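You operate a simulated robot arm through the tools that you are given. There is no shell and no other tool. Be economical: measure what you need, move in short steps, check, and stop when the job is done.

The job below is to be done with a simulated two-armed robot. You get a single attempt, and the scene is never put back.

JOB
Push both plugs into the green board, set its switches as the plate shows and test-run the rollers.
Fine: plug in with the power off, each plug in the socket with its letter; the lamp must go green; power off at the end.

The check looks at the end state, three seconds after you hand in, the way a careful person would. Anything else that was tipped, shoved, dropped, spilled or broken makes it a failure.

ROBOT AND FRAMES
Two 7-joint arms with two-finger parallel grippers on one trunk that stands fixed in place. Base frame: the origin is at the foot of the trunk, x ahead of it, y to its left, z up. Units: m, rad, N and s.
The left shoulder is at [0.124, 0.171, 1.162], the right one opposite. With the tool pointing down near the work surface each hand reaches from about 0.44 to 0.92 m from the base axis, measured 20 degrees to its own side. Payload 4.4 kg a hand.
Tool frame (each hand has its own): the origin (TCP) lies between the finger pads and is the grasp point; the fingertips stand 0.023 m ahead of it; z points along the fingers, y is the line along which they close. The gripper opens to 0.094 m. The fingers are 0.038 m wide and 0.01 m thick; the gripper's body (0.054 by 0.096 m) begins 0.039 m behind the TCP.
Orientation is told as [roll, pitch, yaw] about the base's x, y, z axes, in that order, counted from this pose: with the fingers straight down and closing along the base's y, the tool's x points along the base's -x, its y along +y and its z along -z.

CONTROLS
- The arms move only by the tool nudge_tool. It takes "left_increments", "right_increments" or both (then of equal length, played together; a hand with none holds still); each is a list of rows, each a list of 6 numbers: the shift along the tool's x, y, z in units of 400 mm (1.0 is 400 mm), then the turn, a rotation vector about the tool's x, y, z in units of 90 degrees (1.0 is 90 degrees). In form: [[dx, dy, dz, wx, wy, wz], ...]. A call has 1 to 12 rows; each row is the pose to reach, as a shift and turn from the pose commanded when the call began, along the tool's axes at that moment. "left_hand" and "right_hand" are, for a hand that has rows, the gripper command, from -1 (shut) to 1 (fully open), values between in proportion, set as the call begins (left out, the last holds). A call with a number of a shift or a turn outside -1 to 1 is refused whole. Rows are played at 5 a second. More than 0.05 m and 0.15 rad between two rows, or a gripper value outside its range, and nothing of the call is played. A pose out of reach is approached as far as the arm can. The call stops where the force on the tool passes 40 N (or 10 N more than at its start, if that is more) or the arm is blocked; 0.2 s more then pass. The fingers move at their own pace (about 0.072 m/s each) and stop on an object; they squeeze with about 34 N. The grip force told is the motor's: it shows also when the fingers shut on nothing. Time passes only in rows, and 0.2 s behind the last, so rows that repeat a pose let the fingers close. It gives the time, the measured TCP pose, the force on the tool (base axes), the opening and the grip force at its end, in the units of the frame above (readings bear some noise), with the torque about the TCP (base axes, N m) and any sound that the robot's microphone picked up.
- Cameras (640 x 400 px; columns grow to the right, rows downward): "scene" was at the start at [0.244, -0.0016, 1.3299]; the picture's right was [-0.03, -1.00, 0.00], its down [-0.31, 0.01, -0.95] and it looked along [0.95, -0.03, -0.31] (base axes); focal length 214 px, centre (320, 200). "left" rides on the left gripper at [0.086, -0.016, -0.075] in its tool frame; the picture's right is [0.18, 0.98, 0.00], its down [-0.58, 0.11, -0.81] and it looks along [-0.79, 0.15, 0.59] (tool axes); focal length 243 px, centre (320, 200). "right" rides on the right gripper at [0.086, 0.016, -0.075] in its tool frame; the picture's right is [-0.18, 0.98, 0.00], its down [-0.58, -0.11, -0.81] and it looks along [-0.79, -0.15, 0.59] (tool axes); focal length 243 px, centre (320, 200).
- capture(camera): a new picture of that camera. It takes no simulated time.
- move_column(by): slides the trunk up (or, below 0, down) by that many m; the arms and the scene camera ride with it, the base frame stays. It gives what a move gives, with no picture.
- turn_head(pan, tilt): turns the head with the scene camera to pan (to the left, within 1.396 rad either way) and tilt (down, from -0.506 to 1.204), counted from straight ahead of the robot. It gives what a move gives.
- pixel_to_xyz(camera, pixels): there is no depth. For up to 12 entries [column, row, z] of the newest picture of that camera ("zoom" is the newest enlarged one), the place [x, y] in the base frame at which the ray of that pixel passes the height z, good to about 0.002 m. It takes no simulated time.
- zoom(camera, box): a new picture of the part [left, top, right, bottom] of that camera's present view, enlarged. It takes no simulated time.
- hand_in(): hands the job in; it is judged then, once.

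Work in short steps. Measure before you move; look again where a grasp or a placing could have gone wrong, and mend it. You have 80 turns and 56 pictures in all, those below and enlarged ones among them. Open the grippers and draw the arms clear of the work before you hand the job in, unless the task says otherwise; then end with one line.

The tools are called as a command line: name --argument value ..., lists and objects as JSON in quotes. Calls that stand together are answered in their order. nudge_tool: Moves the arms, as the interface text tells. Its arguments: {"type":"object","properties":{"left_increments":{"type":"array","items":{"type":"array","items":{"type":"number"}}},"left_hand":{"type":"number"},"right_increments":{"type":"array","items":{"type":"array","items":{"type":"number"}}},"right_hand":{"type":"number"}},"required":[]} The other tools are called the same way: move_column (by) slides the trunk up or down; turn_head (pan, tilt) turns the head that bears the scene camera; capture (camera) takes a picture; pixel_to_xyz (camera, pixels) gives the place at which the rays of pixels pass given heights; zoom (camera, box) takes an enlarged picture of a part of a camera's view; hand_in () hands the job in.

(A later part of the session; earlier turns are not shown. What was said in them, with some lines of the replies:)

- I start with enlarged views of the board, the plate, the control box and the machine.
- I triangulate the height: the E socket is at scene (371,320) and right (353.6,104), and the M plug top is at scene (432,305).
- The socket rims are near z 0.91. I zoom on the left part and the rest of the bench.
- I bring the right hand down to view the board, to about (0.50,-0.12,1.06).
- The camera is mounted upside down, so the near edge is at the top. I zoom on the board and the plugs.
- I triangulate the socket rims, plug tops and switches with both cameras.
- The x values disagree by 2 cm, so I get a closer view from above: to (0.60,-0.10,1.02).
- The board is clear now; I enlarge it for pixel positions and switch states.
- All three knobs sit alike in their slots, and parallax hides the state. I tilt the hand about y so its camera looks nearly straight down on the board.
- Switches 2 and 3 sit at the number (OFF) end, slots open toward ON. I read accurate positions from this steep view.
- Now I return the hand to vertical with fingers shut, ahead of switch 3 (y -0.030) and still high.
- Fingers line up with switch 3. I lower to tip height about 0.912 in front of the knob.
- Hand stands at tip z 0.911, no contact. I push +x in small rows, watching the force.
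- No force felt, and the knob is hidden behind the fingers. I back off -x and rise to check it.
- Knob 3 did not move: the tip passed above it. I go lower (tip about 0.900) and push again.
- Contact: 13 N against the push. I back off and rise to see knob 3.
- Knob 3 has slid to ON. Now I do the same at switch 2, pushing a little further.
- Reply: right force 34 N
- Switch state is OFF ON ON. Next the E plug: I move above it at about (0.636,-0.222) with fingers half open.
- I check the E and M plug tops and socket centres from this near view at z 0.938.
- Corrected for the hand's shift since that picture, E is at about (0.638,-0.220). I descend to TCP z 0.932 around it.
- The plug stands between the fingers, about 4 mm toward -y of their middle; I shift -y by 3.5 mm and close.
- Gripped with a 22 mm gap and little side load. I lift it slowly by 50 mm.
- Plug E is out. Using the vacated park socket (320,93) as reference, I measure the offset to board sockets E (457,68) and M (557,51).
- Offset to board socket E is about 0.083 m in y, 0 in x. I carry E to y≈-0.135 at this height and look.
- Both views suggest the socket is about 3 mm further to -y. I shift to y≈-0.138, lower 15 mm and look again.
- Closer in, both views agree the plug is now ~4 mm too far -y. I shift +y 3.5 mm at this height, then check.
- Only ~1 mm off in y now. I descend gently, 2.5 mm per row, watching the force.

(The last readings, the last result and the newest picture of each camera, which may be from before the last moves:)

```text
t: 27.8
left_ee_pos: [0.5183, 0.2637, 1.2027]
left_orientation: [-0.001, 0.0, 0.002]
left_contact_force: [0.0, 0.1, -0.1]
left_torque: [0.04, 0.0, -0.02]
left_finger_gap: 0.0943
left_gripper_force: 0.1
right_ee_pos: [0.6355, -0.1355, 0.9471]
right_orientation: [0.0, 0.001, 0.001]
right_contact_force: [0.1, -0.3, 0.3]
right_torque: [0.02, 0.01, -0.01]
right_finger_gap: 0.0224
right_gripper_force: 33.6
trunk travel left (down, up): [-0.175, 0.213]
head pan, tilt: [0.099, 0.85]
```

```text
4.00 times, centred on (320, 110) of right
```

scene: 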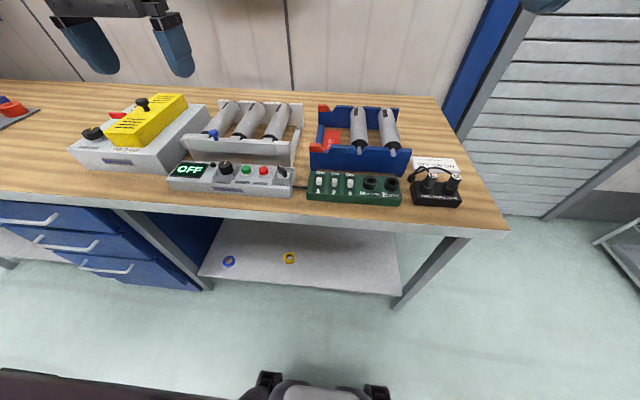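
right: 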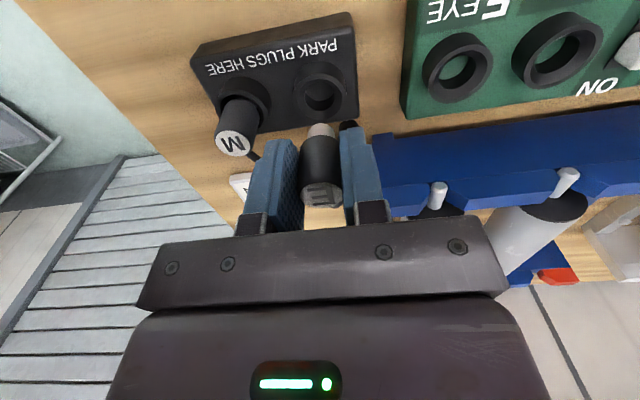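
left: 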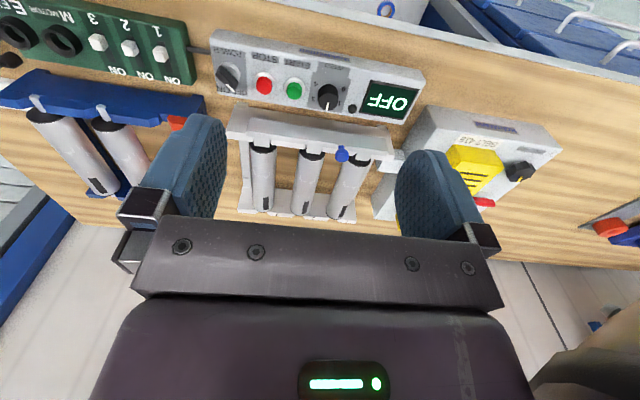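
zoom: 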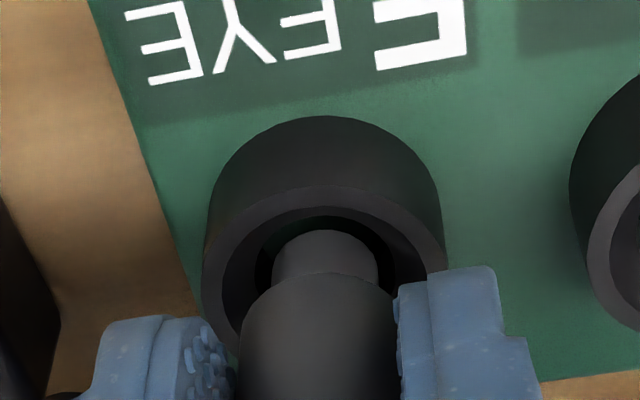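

The tip is entering the hole centred with no force. I go on down to about 0.930.

nudge_tool --right_increments '[[0, 0, 0.008, 0, 0, 0], [0, 0, 0.016, 0, 0, 0], [0, 0, 0.024, 0, 0, 0], [0, 0, 0.032, 0, 0, 0], [0, 0, 0.037, 0, 0, 0], [0, 0, 0.042, 0, 0, 0], [0, 0, 0.042, 0, 0, 0]]'

zoom --camera "scene" --box '[340, 130, 480, 210]'

```text
t: 29.4
left_ee_pos: [0.5163, 0.2642, 1.2035]
left_orientation: [0.0, -0.003, 0.002]
left_contact_force: [-0.4, -0.1, -0.1]
left_torque: [0.0, 0.03, 0.02]
left_finger_gap: 0.094
left_gripper_force: 0.1
right_ee_pos: [0.6344, -0.135, 0.9314]
right_orientation: [0.0, -0.004, 0.001]
right_contact_force: [3.5, -2.3, 25.8]
right_torque: [-0.25, -0.27, 0.01]
right_finger_gap: 0.0221
right_gripper_force: 34.1
trunk travel left (down, up): [-0.175, 0.213]
head pan, tilt: [0.099, 0.85]
```

```text
4.57 times, centred on (410, 170) of scene
```

zoom: 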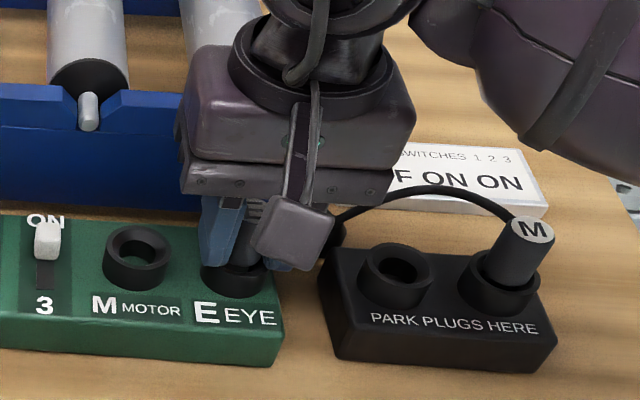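

25.8 N upward at the expected seat height; I press 3 mm more to make sure it is home.

nudge_tool --right_increments '[[0, 0, 0.004, 0, 0, 0], [0, 0, 0.008, 0, 0, 0], [0, 0, 0.012, 0, 0, 0], [0, 0, 0.012, 0, 0, 0]]'

```text
t: 30.3
left_ee_pos: [0.5164, 0.2627, 1.201]
left_orientation: [-0.001, 0.001, 0.001]
left_contact_force: [-0.3, -0.1, 0.2]
left_torque: [0.0, 0.03, 0.0]
left_finger_gap: 0.0939
left_gripper_force: 0.1
right_ee_pos: [0.6333, -0.1342, 0.93]
right_orientation: [0.001, -0.008, 0.001]
right_contact_force: [-7.0, -3.9, 23.9]
right_torque: [-0.4, 0.46, 0.12]
right_finger_gap: 0.0227
right_gripper_force: 33.3
trunk travel left (down, up): [-0.175, 0.213]
head pan, tilt: [0.099, 0.85]
stopped in row 4 (right hand): the force on the tool passed its limit at 41 N (the readings are from after the stop); the commanded pose is now the measured one
```

It bottomed out at 41 N, so it's seated. I open to 46 mm and rise, then look.

nudge_tool --right_increments '[[0, 0, 0, 0, 0, 0], [0, 0, 0, 0, 0, 0], [0, 0, 0, 0, 0, 0], [0, 0, -0.08, 0, 0, 0], [0, 0, -0.16, 0, 0, 0], [0, 0, -0.24, 0, 0, 0], [0, -0.1, -0.24, 0, 0, 0], [0, -0.2, -0.24, 0, 0, 0], [0, -0.3, -0.24, 0, 0, 0], [0, -0.353, -0.24, 0, 0, 0], [0, -0.353, -0.24, 0, 0, 0]]' --right_hand -0.02

capture --camera "right"

zoom --camera "scene" --box '[340, 130, 480, 210]'

```text
t: 32.7
left_ee_pos: [0.518, 0.2636, 1.2026]
left_orientation: [-0.001, 0.0, 0.003]
left_contact_force: [0.8, 0.5, -0.5]
left_torque: [-0.01, 0.04, 0.03]
left_finger_gap: 0.0942
left_gripper_force: 0.0
right_ee_pos: [0.6362, -0.2737, 1.0224]
right_orientation: [0.0, -0.004, -0.001]
right_contact_force: [-0.1, 0.3, -0.2]
right_torque: [-0.04, -0.03, 0.03]
right_finger_gap: 0.046
right_gripper_force: 0.0
trunk travel left (down, up): [-0.175, 0.213]
head pan, tilt: [0.099, 0.85]
```

```text
19 pictures are left
```

right: 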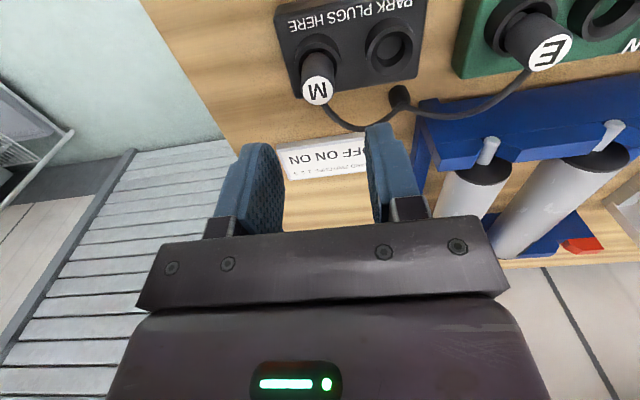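

```text
4.57 times, centred on (410, 170) of scene
```

zoom: 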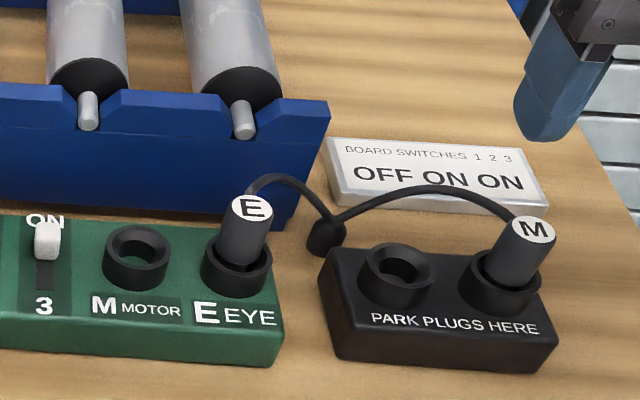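

E sits like M does in its park. I compute the M plug's top (318,92) from this view.

pixel_to_xyz --camera "right" --pixels '[[318, 92, 0.938], [318, 92, 0.945], [549, 53, 0.938], [389, 46, 0.905], [613, 14, 0.905]]'

```text
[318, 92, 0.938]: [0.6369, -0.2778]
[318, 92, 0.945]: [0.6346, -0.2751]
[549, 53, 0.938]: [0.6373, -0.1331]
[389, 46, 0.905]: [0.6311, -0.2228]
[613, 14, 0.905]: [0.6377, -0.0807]
```

M is at about y -0.277. I descend around it, then close.

nudge_tool --right_increments '[[0, -0.008, 0.075, 0, 0.004, 0], [0, -0.008, 0.15, 0, 0.004, 0], [0, -0.008, 0.19, 0, 0.004, 0], [0, -0.008, 0.227, 0, 0.004, 0], [0, -0.008, 0.227, 0, 0.004, 0]]'

nudge_tool --right_increments '[[0, 0, 0, 0, 0, 0], [0, 0, 0, 0, 0, 0], [0, 0, 0, 0, 0, 0], [0, 0, 0, 0, 0, 0]]' --right_hand -1

```text
t: 33.9
left_ee_pos: [0.5178, 0.263, 1.2032]
left_orientation: [0.001, -0.001, 0.003]
left_contact_force: [0.2, -0.8, -0.2]
left_torque: [0.01, 0.0, -0.01]
left_finger_gap: 0.094
left_gripper_force: 0.1
right_ee_pos: [0.6359, -0.2784, 0.9322]
right_orientation: [-0.001, 0.003, 0.001]
right_contact_force: [-0.4, -0.5, -0.6]
right_torque: [-0.02, 0.01, 0.04]
right_finger_gap: 0.0459
right_gripper_force: 0.0
trunk travel left (down, up): [-0.175, 0.213]
head pan, tilt: [0.099, 0.85]
```

```text
t: 34.9
left_ee_pos: [0.518, 0.2631, 1.2028]
left_orientation: [0.0, 0.0, 0.001]
left_contact_force: [0.1, -0.1, -0.3]
left_torque: [0.01, -0.03, -0.04]
left_finger_gap: 0.0938
left_gripper_force: 0.1
right_ee_pos: [0.6359, -0.2781, 0.9324]
right_orientation: [0.0, 0.003, -0.001]
right_contact_force: [-0.1, 0.4, -0.2]
right_torque: [-0.02, 0.0, -0.02]
right_finger_gap: 0.0225
right_gripper_force: 33.8
trunk travel left (down, up): [-0.175, 0.213]
head pan, tilt: [0.099, 0.85]
```

Gripped (22.5 mm), no side load. I lift 80 mm, carry it over to y≈-0.080 and stop ahead of the M socket.

nudge_tool --right_increments '[[0, 0, -0.04, 0, 0, 0], [0, 0, -0.08, 0, 0, 0], [0, 0, -0.14, 0, 0, 0], [0, 0, -0.2, 0, 0, 0], [0, 0.1, -0.2, 0, 0, 0], [0, 0.2, -0.2, 0, 0, 0], [0, 0.3, -0.2, 0, 0, 0], [0, 0.4, -0.2, 0, 0, 0], [0, 0.495, -0.2, 0, 0, 0], [0, 0.495, -0.13, 0, 0, 0], [0, 0.495, -0.075, 0, 0, 0], [0, 0.495, -0.075, 0, 0, 0]]'

zoom --camera "right" --box '[220, 20, 420, 170]'

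zoom --camera "scene" --box '[320, 120, 480, 210]'

```text
t: 37.5
left_ee_pos: [0.5189, 0.2639, 1.2032]
left_orientation: [0.001, 0.0, 0.0]
left_contact_force: [-0.7, 0.6, -1.0]
left_torque: [-0.01, -0.06, -0.01]
left_finger_gap: 0.0942
left_gripper_force: 0.2
right_ee_pos: [0.6373, -0.0801, 0.9623]
right_orientation: [0.001, 0.002, 0.001]
right_contact_force: [0.3, 0.1, 0.1]
right_torque: [-0.01, 0.02, 0.0]
right_finger_gap: 0.0225
right_gripper_force: 34.4
trunk travel left (down, up): [-0.175, 0.213]
head pan, tilt: [0.099, 0.85]
```

```text
2.67 times, centred on (320, 95) of right
```

zoom: 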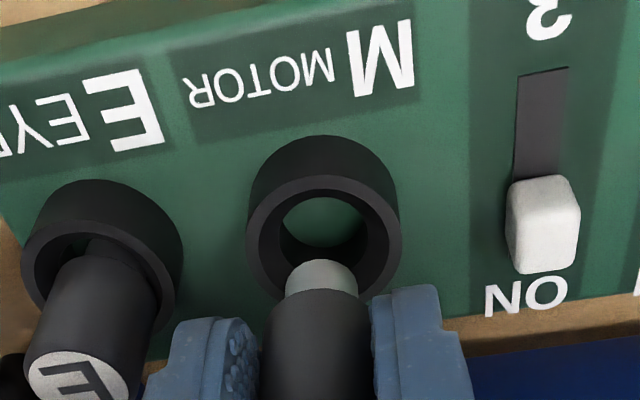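

```text
4.00 times, centred on (400, 165) of scene
```

zoom: 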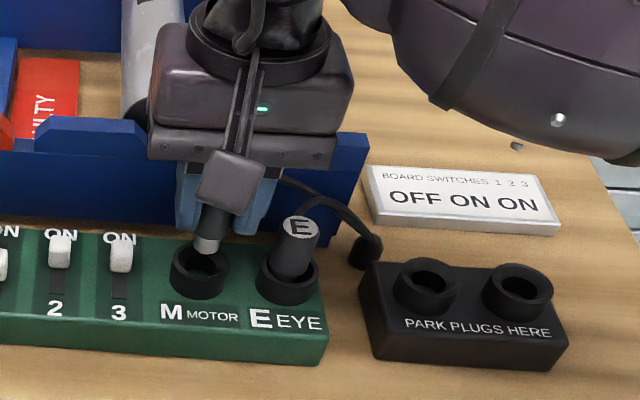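

Well centred (tip 321, rim 324 columns). I lower gently all the way to about 0.930.

nudge_tool --right_increments '[[0, 0.001, 0.01, 0, 0, 0], [0, 0.001, 0.02, 0, 0, 0], [0, 0.001, 0.03, 0, 0, 0], [0, 0.001, 0.038, 0, 0, 0], [0, 0.001, 0.046, 0, 0, 0], [0, 0.001, 0.054, 0, 0, 0], [0, 0.001, 0.062, 0, 0, 0], [0, 0.001, 0.07, 0, 0, 0], [0, 0.001, 0.076, 0, 0, 0], [0, 0.001, 0.082, 0, 0, 0], [0, 0.001, 0.088, 0, 0, 0], [0, 0.001, 0.088, 0, 0, 0]]'

zoom --camera "right" --box '[180, 20, 460, 200]'

```text
t: 40.1
left_ee_pos: [0.5161, 0.2629, 1.2041]
left_orientation: [0.001, -0.002, 0.003]
left_contact_force: [0.6, 0.1, 0.8]
left_torque: [0.02, 0.0, -0.04]
left_finger_gap: 0.0939
left_gripper_force: 0.0
right_ee_pos: [0.6353, -0.0795, 0.9307]
right_orientation: [0.002, 0.0, 0.0]
right_contact_force: [3.6, -3.0, 28.1]
right_torque: [-0.41, -0.01, 0.09]
right_finger_gap: 0.0226
right_gripper_force: 33.4
trunk travel left (down, up): [-0.175, 0.213]
head pan, tilt: [0.099, 0.85]
```

```text
2.22 times, centred on (320, 110) of right
```

zoom: 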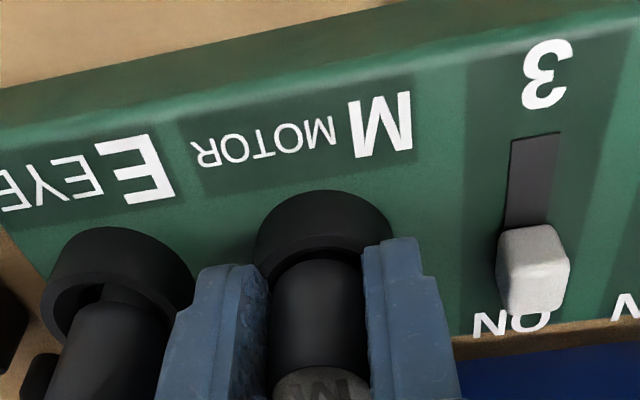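

M at seat height with 28 N. I press it 3 mm further to be sure; E shows a bit of neck, so I'll check E afterwards.

nudge_tool --right_increments '[[0, 0, 0.004, 0, 0, 0], [0, 0, 0.008, 0, 0, 0], [0, 0, 0.012, 0, 0, 0], [0, 0, 0.012, 0, 0, 0]]'

nudge_tool --right_increments '[[0, 0, 0, 0, 0, 0], [0, 0, 0, 0, 0, 0], [0, 0, 0, 0, 0, 0], [0, 0, -0.08, 0, 0, 0], [0, 0, -0.16, 0, 0, 0], [0, 0, -0.22, 0, 0, 0], [0, -0.07, -0.22, 0, 0, 0], [0, -0.07, -0.22, 0, 0, 0]]' --right_hand -0.02

zoom --camera "right" --box '[180, 0, 460, 180]'

zoom --camera "scene" --box '[340, 140, 440, 210]'

```text
t: 40.6
left_ee_pos: [0.517, 0.2637, 1.2024]
left_orientation: [-0.001, -0.001, 0.002]
left_contact_force: [0.2, 0.5, -0.9]
left_torque: [-0.01, 0.02, -0.03]
left_finger_gap: 0.0942
left_gripper_force: 0.1
right_ee_pos: [0.6365, -0.0793, 0.9318]
right_orientation: [0.003, -0.003, 0.001]
right_contact_force: [-6.2, -3.9, 22.7]
right_torque: [-0.41, 0.37, 0.11]
right_finger_gap: 0.0227
right_gripper_force: 34.0
trunk travel left (down, up): [-0.175, 0.213]
head pan, tilt: [0.099, 0.85]
stopped in row 2 (right hand): the force on the tool passed its limit at 42 N (the readings are from after the stop); the commanded pose is now the measured one
```

```text
t: 42.4
left_ee_pos: [0.5177, 0.2631, 1.2016]
left_orientation: [0.0, 0.0, 0.002]
left_contact_force: [-0.5, 0.5, 0.1]
left_torque: [0.0, -0.01, 0.05]
left_finger_gap: 0.0939
left_gripper_force: 0.0
right_ee_pos: [0.6396, -0.1089, 1.0151]
right_orientation: [0.001, -0.001, 0.0]
right_contact_force: [-0.6, 0.4, -0.4]
right_torque: [-0.02, 0.0, 0.01]
right_finger_gap: 0.0462
right_gripper_force: 0.1
trunk travel left (down, up): [-0.175, 0.213]
head pan, tilt: [0.099, 0.85]
```

```text
2.22 times, centred on (320, 90) of right
```

zoom: 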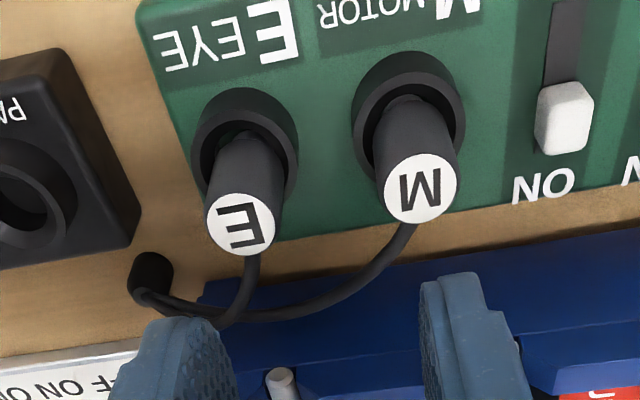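

```text
5.71 times, centred on (390, 175) of scene
```

zoom: 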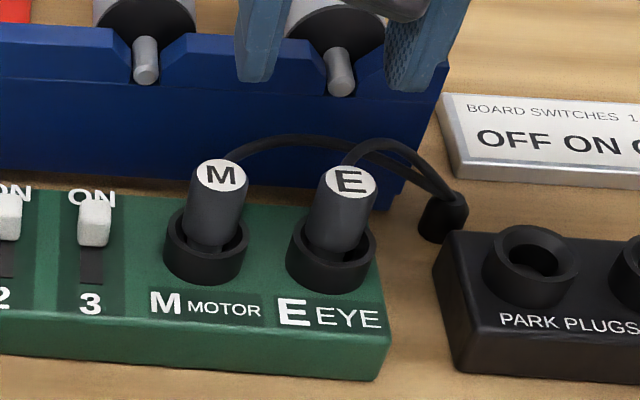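

Both plugs are seated in their sockets. I withdraw the right arm and bring the left hand over the control box to inspect it.

nudge_tool --right_increments '[[0.02, 0, -0.1, 0, 0, 0], [0.11, -0.07, -0.13, 0, 0, 0], [0.2, -0.14, -0.15, 0, 0, 0], [0.29, -0.21, -0.17, 0, 0, 0], [0.38, -0.28, -0.19, 0, 0, 0], [0.47, -0.35, -0.21, 0, 0, 0], [0.47, -0.35, -0.21, 0, 0, 0]]' --left_increments '[[-0.01, -0.043, 0.06, 0, 0, 0], [-0.03, -0.086, 0.12, 0, 0, 0], [-0.04, -0.129, 0.18, 0, 0, 0], [-0.055, -0.172, 0.24, 0, 0, 0], [-0.07, -0.215, 0.3, 0, 0, 0], [-0.08, -0.2575, 0.355, 0, 0, 0], [-0.08, -0.2575, 0.355, 0, 0, 0]]'

capture --camera "left"

```text
t: 44.0
left_ee_pos: [0.5488, 0.1593, 1.0611]
left_orientation: [-0.001, 0.0, 0.002]
left_contact_force: [0.2, -0.4, 0.2]
left_torque: [-0.01, 0.0, -0.02]
left_finger_gap: 0.0941
left_gripper_force: 0.0
right_ee_pos: [0.4477, -0.2512, 1.0974]
right_orientation: [0.001, -0.001, 0.0]
right_contact_force: [0.4, 0.7, -0.3]
right_torque: [0.02, -0.02, -0.01]
right_finger_gap: 0.0461
right_gripper_force: 0.1
trunk travel left (down, up): [-0.175, 0.213]
head pan, tilt: [0.099, 0.85]
```

```text
12 pictures are left
```

left: 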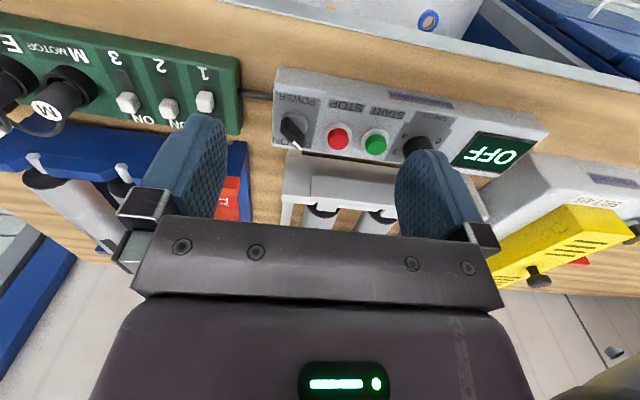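

I triangulate the power knob, START and STOP with the two cameras.

pixel_to_xyz --camera "left" --pixels '[[293, 128, 0.92], [293, 128, 0.94], [376, 144, 0.92], [376, 144, 0.94], [338, 137, 0.92], [297, 149, 0.94]]'

pixel_to_xyz --camera "scene" --pixels '[[282.3, 171.6, 0.92], [282.3, 171.6, 0.94], [246.7, 170, 0.92], [246.7, 170, 0.94], [263.1, 171.2, 0.92]]'

zoom --camera "left" --box '[260, 60, 480, 190]'

```text
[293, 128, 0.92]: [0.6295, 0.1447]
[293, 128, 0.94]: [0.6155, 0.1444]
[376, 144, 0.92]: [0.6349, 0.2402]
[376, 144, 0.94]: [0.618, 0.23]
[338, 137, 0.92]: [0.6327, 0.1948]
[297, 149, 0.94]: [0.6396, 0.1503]
```

```text
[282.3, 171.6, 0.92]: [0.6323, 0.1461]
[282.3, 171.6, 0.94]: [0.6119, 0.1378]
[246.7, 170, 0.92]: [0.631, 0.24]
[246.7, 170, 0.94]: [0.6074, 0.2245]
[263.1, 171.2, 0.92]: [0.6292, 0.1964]
```

```text
2.91 times, centred on (370, 125) of left
```

zoom: 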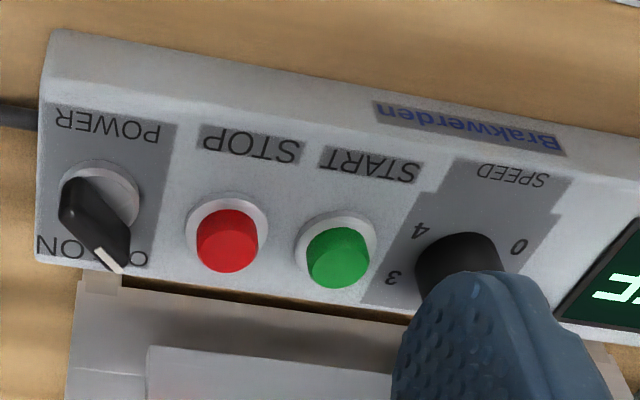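

Power knob is at (0.631,0.146), START at (0.633,0.240), z≈0.92. I check the height of the roller rig's front rail before bringing the gripper near.

pixel_to_xyz --camera "left" --pixels '[[287, 176, 0.9], [287, 176, 0.93], [287, 176, 0.96], [309, 187, 0.93], [309, 187, 0.96], [297, 149, 0.93]]'

pixel_to_xyz --camera "scene" --pixels '[[290.5, 145, 0.9], [290.5, 145, 0.93], [290.5, 145, 0.96], [215, 133, 0.96], [215, 133, 1.0]]'

```text
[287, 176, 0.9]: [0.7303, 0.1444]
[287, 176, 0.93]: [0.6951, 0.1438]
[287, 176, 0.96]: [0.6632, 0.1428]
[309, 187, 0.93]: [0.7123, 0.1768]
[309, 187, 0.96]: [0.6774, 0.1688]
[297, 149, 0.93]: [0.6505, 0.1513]
```

```text
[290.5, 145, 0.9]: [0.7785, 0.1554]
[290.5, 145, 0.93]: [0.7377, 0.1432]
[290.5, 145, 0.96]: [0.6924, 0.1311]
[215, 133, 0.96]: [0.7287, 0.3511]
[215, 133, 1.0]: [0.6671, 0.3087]
```

The rail is beyond x≈0.67, so the gripper body will clear. I go above the knob with yaw +28° (bar direction), fingers at 40 mm.

nudge_tool --left_increments '[[-0.05, -0.009, 0.04, 0, 0, -0.078], [-0.1, -0.018, 0.08, 0, 0, -0.156], [-0.15, -0.027, 0.115, 0, 0, -0.234], [-0.203, -0.036, 0.1525, 0, 0, -0.312], [-0.203, -0.036, 0.1525, 0, 0, -0.312], [-0.203, -0.036, 0.1525, 0, 0, -0.312]]' --left_hand -0.15

zoom --camera "left" --box '[200, 0, 460, 180]'

```text
t: 45.4
left_ee_pos: [0.63, 0.1473, 0.9992]
left_orientation: [0.0, 0.002, 0.492]
left_contact_force: [-0.2, 0.6, 0.8]
left_torque: [0.01, 0.01, -0.01]
left_finger_gap: 0.0401
left_gripper_force: 0.0
right_ee_pos: [0.449, -0.2503, 1.0981]
right_orientation: [0.002, 0.0, -0.001]
right_contact_force: [-0.2, -0.5, 0.1]
right_torque: [0.01, 0.01, 0.02]
right_finger_gap: 0.0458
right_gripper_force: 0.0
trunk travel left (down, up): [-0.175, 0.213]
head pan, tilt: [0.099, 0.85]
```

```text
2.22 times, centred on (330, 90) of left
```

zoom: 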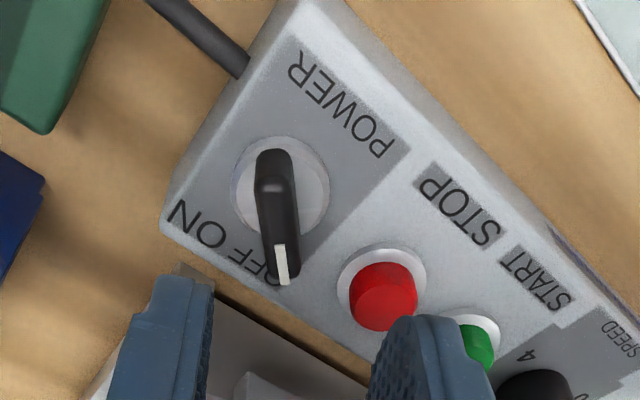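

The bar points about 40° off; I compute its ends from this view to set the centre and angle.

pixel_to_xyz --camera "zoom" --pixels '[[271, 158, 0.935], [285, 272, 0.935], [271, 158, 0.925], [285, 272, 0.925], [283, 195, 0.905], [382, 290, 0.92], [476, 340, 0.92]]'

```text
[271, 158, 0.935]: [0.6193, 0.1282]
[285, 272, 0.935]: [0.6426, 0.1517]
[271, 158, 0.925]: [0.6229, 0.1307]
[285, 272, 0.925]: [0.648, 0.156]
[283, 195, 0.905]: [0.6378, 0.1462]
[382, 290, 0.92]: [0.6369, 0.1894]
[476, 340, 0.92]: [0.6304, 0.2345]
```

Bar angle is about 45°, centre near (0.632,0.145). I set yaw 45°, opening 32 mm, and descend around it.

nudge_tool --left_increments '[[0, -0.004, 0.02, 0, 0, -0.09], [-0.002, -0.007, 0.05, 0, 0, -0.18], [-0.002, -0.007, 0.09, 0, 0, -0.188], [-0.002, -0.007, 0.13, 0, 0, -0.188], [-0.002, -0.007, 0.156, 0, 0, -0.188], [-0.002, -0.007, 0.156, 0, 0, -0.188]]' --left_hand -0.32

zoom --camera "left" --box '[200, 0, 460, 180]'

```text
t: 46.8
left_ee_pos: [0.6343, 0.1438, 0.9374]
left_orientation: [0.0, 0.0, 0.788]
left_contact_force: [-1.1, -1.0, 0.8]
left_torque: [0.02, 0.03, -0.02]
left_finger_gap: 0.0319
left_gripper_force: 0.0
right_ee_pos: [0.4497, -0.2513, 1.0978]
right_orientation: [0.002, -0.001, 0.0]
right_contact_force: [-0.4, 0.1, -0.3]
right_torque: [-0.01, 0.0, 0.02]
right_finger_gap: 0.0462
right_gripper_force: 0.0
trunk travel left (down, up): [-0.175, 0.213]
head pan, tilt: [0.099, 0.85]
```

```text
2.22 times, centred on (330, 90) of left
```

zoom: 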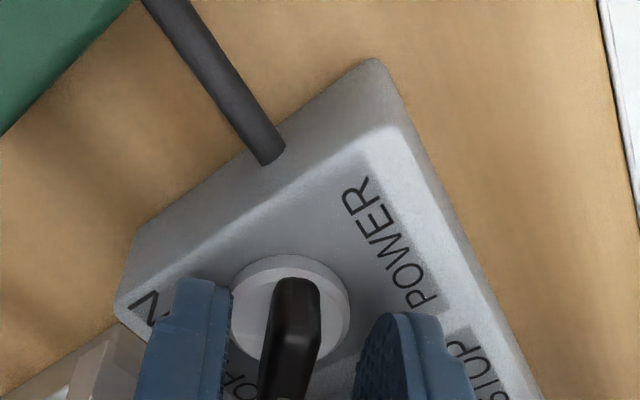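

The bar lies centred between the fingers and parallel to them. I check the knob axis (disc centre) relative to the TCP.

pixel_to_xyz --camera "zoom" --pixels '[[290, 312, 0.905], [290, 312, 0.91], [297, 285, 0.93], [297, 285, 0.935]]'

```text
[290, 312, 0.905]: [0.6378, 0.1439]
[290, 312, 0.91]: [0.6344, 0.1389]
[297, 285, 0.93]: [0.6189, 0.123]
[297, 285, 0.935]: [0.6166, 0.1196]
```

The axis coincides with the TCP. I close on the bar and turn it clockwise 60° first, watching the torque.

nudge_tool --left_increments '[[0, 0, 0, 0, 0, 0], [0, 0, 0, 0, 0, 0], [0, 0, 0, 0, 0, 0], [0, 0, 0, 0, 0, 0.085], [0, 0, 0, 0, 0, 0.17], [0, 0, 0, 0, 0, 0.255], [0, 0, 0, 0, 0, 0.34], [0, 0, 0, 0, 0, 0.425], [0, 0, 0, 0, 0, 0.51], [0, 0, 0, 0, 0, 0.595], [0, 0, 0, 0, 0, 0.67], [0, 0, 0, 0, 0, 0.67]]' --left_hand -1

```text
t: 49.4
left_ee_pos: [0.6337, 0.1467, 0.937]
left_orientation: [0.0, -0.001, -0.267]
left_contact_force: [8.5, 22.4, 8.9]
left_torque: [0.68, 0.73, 0.08]
left_finger_gap: 0.0109
left_gripper_force: 45.6
right_ee_pos: [0.4488, -0.2487, 1.0976]
right_orientation: [0.001, 0.001, -0.001]
right_contact_force: [0.6, 0.0, 1.3]
right_torque: [0.0, 0.04, 0.0]
right_finger_gap: 0.0464
right_gripper_force: 0.0
trunk travel left (down, up): [-0.175, 0.213]
head pan, tilt: [0.099, 0.85]
```

Turned 60° with a 22 N lateral load but little torque about z. I look at the display.

zoom --camera "scene" --box '[155, 130, 315, 220]'

```text
4.00 times, centred on (235, 175) of scene
```

zoom: 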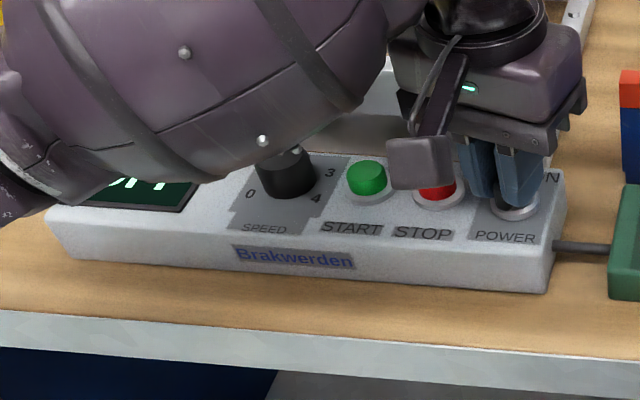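

The display still seems to say OFF. I relieve the side load by 3 mm and turn 28° further.

nudge_tool --left_increments '[[0, 0.0075, 0, 0, 0, 0.0], [0, 0.0075, 0, 0, 0, 0.08], [0, 0.0075, 0, 0, 0, 0.16], [0, 0.0075, 0, 0, 0, 0.24], [0, 0.0075, 0, 0, 0, 0.31], [0, 0.0075, 0, 0, 0, 0.31]]'

```text
t: 50.8
left_ee_pos: [0.6345, 0.1487, 0.9376]
left_orientation: [0.0, 0.0, -0.753]
left_contact_force: [12.4, 17.4, 10.0]
left_torque: [0.82, 0.32, 0.04]
left_finger_gap: 0.011
left_gripper_force: 45.1
right_ee_pos: [0.4494, -0.2494, 1.0977]
right_orientation: [-0.001, 0.0, 0.0]
right_contact_force: [0.4, -0.3, -0.2]
right_torque: [-0.04, 0.0, 0.0]
right_finger_gap: 0.0462
right_gripper_force: 0.0
trunk travel left (down, up): [-0.175, 0.213]
head pan, tilt: [0.099, 0.85]
```

Now at -43°. I open, lift off, and retreat to a pose from which the left camera saw both knob and display.

nudge_tool --left_increments '[[0, 0, 0, 0, 0, 0], [0, 0, 0, 0, 0, 0], [0, 0, -0.06, 0, 0, 0], [0, 0, -0.14, 0, 0, 0], [0.03, -0.02, -0.2, 0, 0, -0.08], [0.06, -0.04, -0.25, 0, 0, -0.16], [0.09, -0.06, -0.3, 0, 0, -0.24], [0.12, -0.09, -0.3075, 0, 0, -0.32], [0.15, -0.11, -0.3075, 0, 0, -0.4], [0.172, -0.127, -0.3075, 0, 0, -0.479], [0.172, -0.127, -0.3075, 0, 0, -0.479]]' --left_hand -0.3

zoom --camera "left" --box '[240, 50, 560, 230]'

```text
t: 53.2
left_ee_pos: [0.5499, 0.1557, 1.0601]
left_orientation: [0.0, 0.0, 0.001]
left_contact_force: [-0.7, -1.1, 0.1]
left_torque: [0.01, 0.03, 0.01]
left_finger_gap: 0.0328
left_gripper_force: 0.1
right_ee_pos: [0.4495, -0.2513, 1.0985]
right_orientation: [0.002, -0.001, 0.0]
right_contact_force: [-0.2, -0.1, 0.3]
right_torque: [0.01, -0.02, 0.02]
right_finger_gap: 0.0462
right_gripper_force: 0.0
trunk travel left (down, up): [-0.175, 0.213]
head pan, tilt: [0.099, 0.85]
```

```text
2.00 times, centred on (400, 140) of left
```

zoom: 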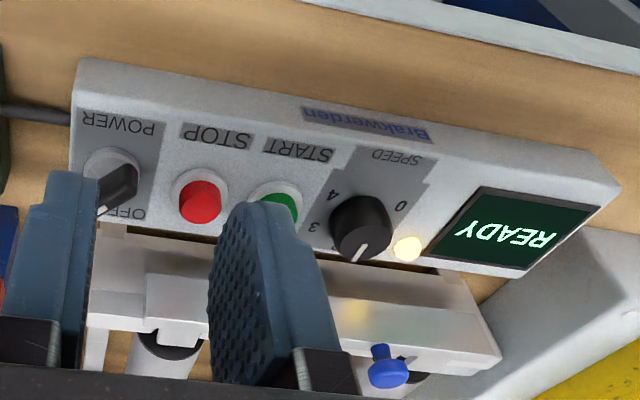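

READY, lamp amber. I shut the fingers and go above START (0.632,0.239), then press down gently.

nudge_tool --left_increments '[[-0.05, 0.05, 0, 0, 0, 0], [-0.1, 0.1, 0.05, 0, 0, 0], [-0.15, 0.16, 0.1, 0, 0, 0], [-0.205, 0.208, 0.15, 0, 0, 0], [-0.205, 0.208, 0.22, 0, 0, 0], [-0.205, 0.208, 0.26, 0, 0, 0], [-0.205, 0.208, 0.275, 0, 0, 0], [-0.205, 0.208, 0.275, 0, 0, 0]]' --left_hand -1

nudge_tool --left_increments '[[0, 0, 0.006, 0, 0, 0], [0, 0, 0.012, 0, 0, 0], [0, 0, 0.018, 0, 0, 0], [0, 0, 0.024, 0, 0, 0], [0, 0, 0.03, 0, 0, 0]]'

```text
t: 55.0
left_ee_pos: [0.6306, 0.2398, 0.9505]
left_orientation: [-0.001, -0.001, -0.001]
left_contact_force: [0.3, -0.5, -0.2]
left_torque: [-0.03, -0.02, -0.01]
left_finger_gap: 0.0001
left_gripper_force: 33.9
right_ee_pos: [0.4498, -0.251, 1.0969]
right_orientation: [0.002, 0.001, 0.0]
right_contact_force: [0.6, -0.9, -0.1]
right_torque: [0.01, 0.0, 0.02]
right_finger_gap: 0.0461
right_gripper_force: 0.1
trunk travel left (down, up): [-0.175, 0.213]
head pan, tilt: [0.099, 0.85]
```

```text
t: 56.2
left_ee_pos: [0.6306, 0.2396, 0.9386]
left_orientation: [0.0, 0.0, 0.0]
left_contact_force: [-0.3, 0.2, 1.9]
left_torque: [0.01, -0.04, 0.02]
left_finger_gap: 0.0
left_gripper_force: 34.4
right_ee_pos: [0.4488, -0.2512, 1.0986]
right_orientation: [0.002, 0.001, -0.001]
right_contact_force: [0.4, 0.8, -0.5]
right_torque: [-0.02, -0.02, 0.0]
right_finger_gap: 0.0461
right_gripper_force: 0.0
trunk travel left (down, up): [-0.175, 0.213]
head pan, tilt: [0.099, 0.85]
```

Contact is beginning (1.9 N). I press a few millimetres further.

nudge_tool --left_increments '[[0, 0, 0.005, 0, 0, 0], [0, 0, 0.01, 0, 0, 0], [0, 0, 0.015, 0, 0, 0], [0, 0, 0.02, 0, 0, 0]]'

```text
t: 57.2
left_ee_pos: [0.6301, 0.2391, 0.9329]
left_orientation: [0.001, -0.005, -0.001]
left_contact_force: [-1.3, 1.4, 19.9]
left_torque: [0.07, -0.07, 0.01]
left_finger_gap: 0.0
left_gripper_force: 33.7
right_ee_pos: [0.4466, -0.2513, 1.1001]
right_orientation: [0.001, -0.004, 0.001]
right_contact_force: [-0.8, 0.6, -0.1]
right_torque: [0.01, 0.03, -0.02]
right_finger_gap: 0.0464
right_gripper_force: 0.2
trunk travel left (down, up): [-0.175, 0.213]
head pan, tilt: [0.099, 0.85]
heard: click
```

A click was heard. I rise and retreat to the viewing pose to read lamp and display.

nudge_tool --left_increments '[[0, 0, -0.06, 0, 0, 0], [0, 0, -0.15, 0, 0, 0], [0.05, -0.05, -0.21, 0, 0, 0], [0.1, -0.1, -0.27, 0, 0, 0], [0.15, -0.16, -0.3, 0, 0, 0], [0.2, -0.21, -0.325, 0, 0, 0], [0.2, -0.21, -0.325, 0, 0, 0]]'

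zoom --camera "left" --box '[240, 50, 560, 230]'

```text
t: 58.8
left_ee_pos: [0.5503, 0.1557, 1.0578]
left_orientation: [0.0, 0.001, 0.002]
left_contact_force: [-0.1, -0.2, 0.7]
left_torque: [0.01, -0.01, 0.02]
left_finger_gap: 0.0002
left_gripper_force: 34.3
right_ee_pos: [0.4488, -0.2509, 1.0972]
right_orientation: [0.003, -0.002, -0.002]
right_contact_force: [0.4, 0.4, -0.3]
right_torque: [-0.02, 0.05, -0.03]
right_finger_gap: 0.046
right_gripper_force: 0.0
trunk travel left (down, up): [-0.175, 0.213]
head pan, tilt: [0.099, 0.85]
```

```text
2.00 times, centred on (400, 140) of left
```

zoom: 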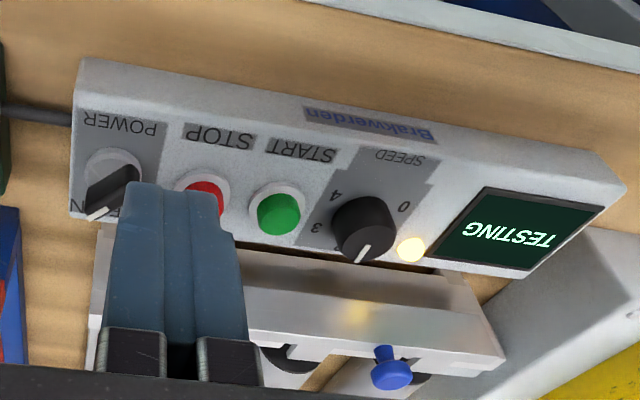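

TESTING. I wait about 5 s by repeating the pose (and open the fingers to 40 mm), then look again.

nudge_tool --left_increments '[[0, 0, 0, 0, 0, 0], [0, 0, 0, 0, 0, 0], [0, 0, 0, 0, 0, 0], [0, 0, 0, 0, 0, 0], [0, 0, 0, 0, 0, 0], [0, 0, 0, 0, 0, 0], [0, 0, 0, 0, 0, 0], [0, 0, 0, 0, 0, 0], [0, 0, 0, 0, 0, 0], [0, 0, 0, 0, 0, 0], [0, 0, 0, 0, 0, 0], [0, 0, 0, 0, 0, 0]]' --left_hand -0.32

nudge_tool --left_increments '[[0, 0, 0, 0, 0, 0], [0, 0, 0, 0, 0, 0], [0, 0, 0, 0, 0, 0], [0, 0, 0, 0, 0, 0], [0, 0, 0, 0, 0, 0], [0, 0, 0, 0, 0, 0], [0, 0, 0, 0, 0, 0], [0, 0, 0, 0, 0, 0], [0, 0, 0, 0, 0, 0], [0, 0, 0, 0, 0, 0], [0, 0, 0, 0, 0, 0], [0, 0, 0, 0, 0, 0]]'

zoom --camera "left" --box '[240, 50, 560, 230]'

```text
t: 61.4
left_ee_pos: [0.5492, 0.1561, 1.0584]
left_orientation: [-0.001, 0.001, 0.002]
left_contact_force: [0.2, 0.2, -1.1]
left_torque: [0.01, 0.0, -0.01]
left_finger_gap: 0.0318
left_gripper_force: 0.0
right_ee_pos: [0.4487, -0.2507, 1.0966]
right_orientation: [0.002, 0.0, -0.002]
right_contact_force: [0.2, -0.8, 0.1]
right_torque: [0.02, -0.01, -0.02]
right_finger_gap: 0.046
right_gripper_force: 0.0
trunk travel left (down, up): [-0.175, 0.213]
head pan, tilt: [0.099, 0.85]
```

```text
t: 64.0
left_ee_pos: [0.5512, 0.1558, 1.057]
left_orientation: [-0.002, 0.0, 0.0]
left_contact_force: [1.0, -0.4, -0.9]
left_torque: [-0.03, 0.0, -0.01]
left_finger_gap: 0.032
left_gripper_force: 0.1
right_ee_pos: [0.4488, -0.2506, 1.0969]
right_orientation: [0.001, 0.001, 0.0]
right_contact_force: [-0.5, -1.0, -0.5]
right_torque: [0.05, -0.02, -0.01]
right_finger_gap: 0.0461
right_gripper_force: 0.1
trunk travel left (down, up): [-0.175, 0.213]
head pan, tilt: [0.099, 0.85]
```

```text
2.00 times, centred on (400, 140) of left
```

zoom: 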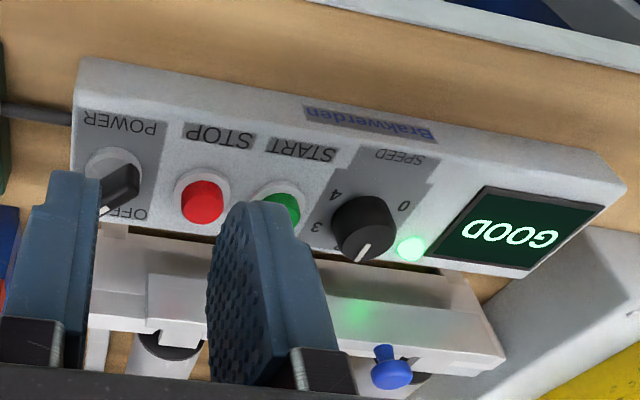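

GOOD with a green lamp. Now power off: I return over the knob with yaw -45° and descend around the bar.

nudge_tool --left_increments '[[-0.04, -0.005, 0.02, 0, 0, 0.085], [-0.08, -0.01, 0.04, 0, 0, 0.17], [-0.12, -0.015, 0.07, 0, 0, 0.255], [-0.16, -0.02, 0.1, 0, 0, 0.34], [-0.19, -0.0225, 0.12, 0, 0, 0.425], [-0.2125, -0.0225, 0.145, 0, 0, 0.49], [-0.2125, -0.0225, 0.2, 0, 0, 0.49], [-0.2125, -0.0225, 0.25, 0, 0, 0.49], [-0.2125, -0.0225, 0.28, 0, 0, 0.49], [-0.2125, -0.0225, 0.3, 0, 0, 0.49], [-0.2125, -0.0225, 0.3, 0, 0, 0.49]]'

zoom --camera "left" --box '[200, 0, 460, 180]'

```text
t: 66.4
left_ee_pos: [0.6351, 0.147, 0.9404]
left_orientation: [0.0, 0.0, -0.769]
left_contact_force: [-0.4, -0.1, -1.0]
left_torque: [-0.06, 0.0, 0.02]
left_finger_gap: 0.0319
left_gripper_force: 0.1
right_ee_pos: [0.4494, -0.2511, 1.0973]
right_orientation: [0.002, 0.0, 0.001]
right_contact_force: [-1.4, 0.7, -0.1]
right_torque: [0.0, -0.01, -0.02]
right_finger_gap: 0.0462
right_gripper_force: 0.2
trunk travel left (down, up): [-0.175, 0.213]
head pan, tilt: [0.099, 0.85]
```

```text
2.22 times, centred on (330, 90) of left
```

zoom: 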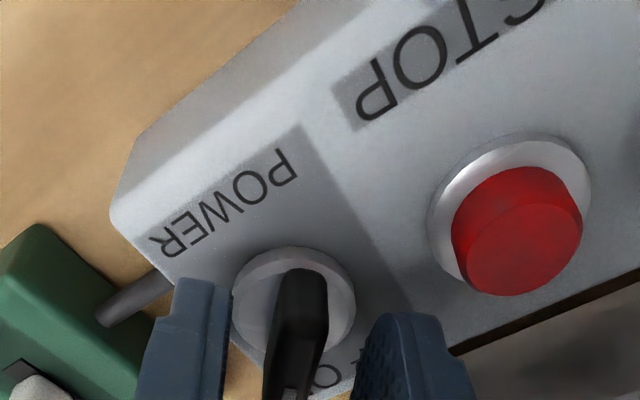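

Well aligned on the bar. I close and turn it back counter-clockwise.

nudge_tool --left_increments '[[0, 0, 0, 0, 0, 0], [0, 0, 0, 0, 0, 0], [0, 0, 0, 0, 0, 0], [0, 0, 0, 0, 0, -0.085], [0, 0, 0, 0, 0, -0.17], [0, 0, 0, 0, 0, -0.255], [0, 0, 0, 0, 0, -0.34], [0, 0, 0, 0, 0, -0.425], [0, 0, 0, 0, 0, -0.51], [0, 0, 0, 0, 0, -0.595], [0, 0, 0, 0, 0, -0.68], [0, 0, 0, 0, 0, -0.68]]' --left_hand -1

nudge_tool --left_increments '[[0, 0, 0, 0, 0, -0.08], [0, 0, 0, 0, 0, -0.16], [0, 0, 0, 0, 0, -0.24], [0, 0, 0, 0, 0, -0.31], [0, 0, 0, 0, 0, -0.31]]'

```text
t: 69.0
left_ee_pos: [0.6352, 0.1448, 0.9396]
left_orientation: [0.001, 0.002, 0.299]
left_contact_force: [-16.7, -20.0, -12.8]
left_torque: [-0.55, 0.8, -0.06]
left_finger_gap: 0.011
left_gripper_force: 45.1
right_ee_pos: [0.4486, -0.2523, 1.0974]
right_orientation: [0.004, 0.0, 0.001]
right_contact_force: [-0.3, 0.6, -0.1]
right_torque: [0.01, -0.02, -0.03]
right_finger_gap: 0.0461
right_gripper_force: 0.2
trunk travel left (down, up): [-0.175, 0.213]
head pan, tilt: [0.099, 0.85]
```

```text
t: 70.2
left_ee_pos: [0.6363, 0.1437, 0.9393]
left_orientation: [0.0, -0.001, 0.785]
left_contact_force: [-9.4, -29.4, -13.3]
left_torque: [-0.81, 0.48, -0.03]
left_finger_gap: 0.0107
left_gripper_force: 45.2
right_ee_pos: [0.4501, -0.2526, 1.0968]
right_orientation: [0.004, 0.0, 0.0]
right_contact_force: [-0.9, 0.2, 0.1]
right_torque: [0.02, 0.01, 0.01]
right_finger_gap: 0.0461
right_gripper_force: 0.1
trunk travel left (down, up): [-0.175, 0.213]
head pan, tilt: [0.099, 0.85]
```

Turned back to +45°. I release, lift and retreat to read the display.

nudge_tool --left_increments '[[0, 0, 0, 0, 0, 0], [0, 0, 0, 0, 0, 0], [0, 0, -0.06, 0, 0, 0], [0, 0, -0.14, 0, 0, 0], [0.02, 0.03, -0.2, 0, 0, 0.08], [0.045, 0.06, -0.25, 0, 0, 0.16], [0.07, 0.09, -0.3, 0, 0, 0.24], [0.09, 0.12, -0.3025, 0, 0, 0.33], [0.11, 0.15, -0.3025, 0, 0, 0.42], [0.1325, 0.175, -0.3025, 0, 0, 0.5], [0.1325, 0.175, -0.3025, 0, 0, 0.5]]' --left_hand -0.3

zoom --camera "left" --box '[240, 50, 560, 230]'

```text
t: 72.6
left_ee_pos: [0.5479, 0.1607, 1.0604]
left_orientation: [-0.002, 0.0, -0.003]
left_contact_force: [0.1, -0.7, 0.1]
left_torque: [0.0, -0.01, -0.01]
left_finger_gap: 0.0326
left_gripper_force: 0.1
right_ee_pos: [0.4493, -0.2503, 1.0972]
right_orientation: [0.001, -0.001, 0.0]
right_contact_force: [-0.5, 0.0, 0.8]
right_torque: [0.01, -0.01, 0.01]
right_finger_gap: 0.046
right_gripper_force: 0.1
trunk travel left (down, up): [-0.175, 0.213]
head pan, tilt: [0.099, 0.85]
```

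```text
2.00 times, centred on (400, 140) of left
```

zoom: 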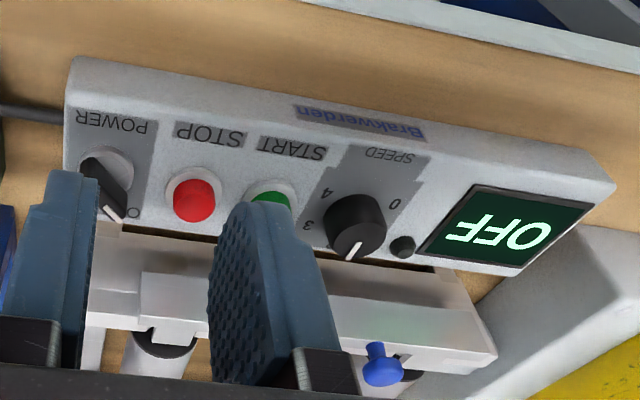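

OFF again, pointer at OFF. I open both grippers and withdraw both arms upward, then take a last look.

nudge_tool --left_increments '[[0.02, 0.05, -0.08, 0, 0, 0], [0.04, 0.12, -0.16, 0, 0, 0], [0.06, 0.18, -0.24, 0, 0, 0], [0.08, 0.25, -0.32, 0, 0, 0], [0.08, 0.25, -0.35, 0, 0, 0]]' --right_increments '[[0, 0, -0.08, 0, 0, 0], [0, 0, -0.16, 0, 0, 0], [0, 0, -0.24, 0, 0, 0], [0, 0, -0.32, 0, 0, 0], [0, 0, -0.32, 0, 0, 0]]' --left_hand 1 --right_hand 1

zoom --camera "scene" --box '[150, 90, 480, 220]'

```text
t: 73.8
left_ee_pos: [0.5166, 0.2598, 1.1993]
left_orientation: [0.001, 0.004, 0.001]
left_contact_force: [0.2, -0.3, 0.0]
left_torque: [0.05, 0.06, -0.01]
left_finger_gap: 0.0938
left_gripper_force: 0.0
right_ee_pos: [0.4486, -0.2509, 1.2252]
right_orientation: [0.003, 0.002, 0.001]
right_contact_force: [0.5, 0.5, 0.2]
right_torque: [-0.02, 0.02, 0.01]
right_finger_gap: 0.0939
right_gripper_force: 0.0
trunk travel left (down, up): [-0.175, 0.213]
head pan, tilt: [0.099, 0.85]
```

```text
1.94 times, centred on (315, 155) of scene
```

zoom: 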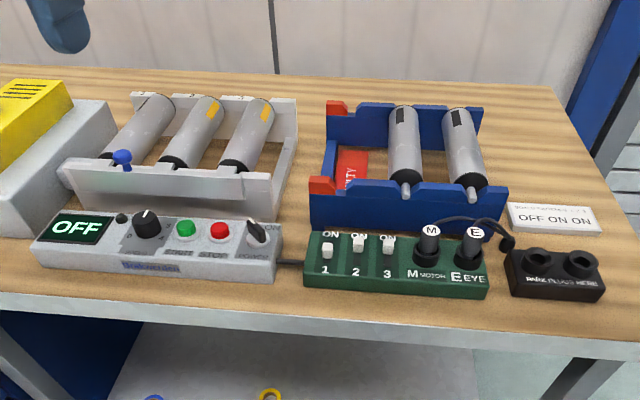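

Switches read OFF ON ON, both plugs are in their sockets, the display is OFF and nothing else has moved; I hand in.

hand_in

```text
The job is handed in.
```

The job is done and handed in: with the power off I put both plugs in their lettered sockets and set the switches to OFF ON ON. The test run showed GOOD with a green lamp, and the power is off again.
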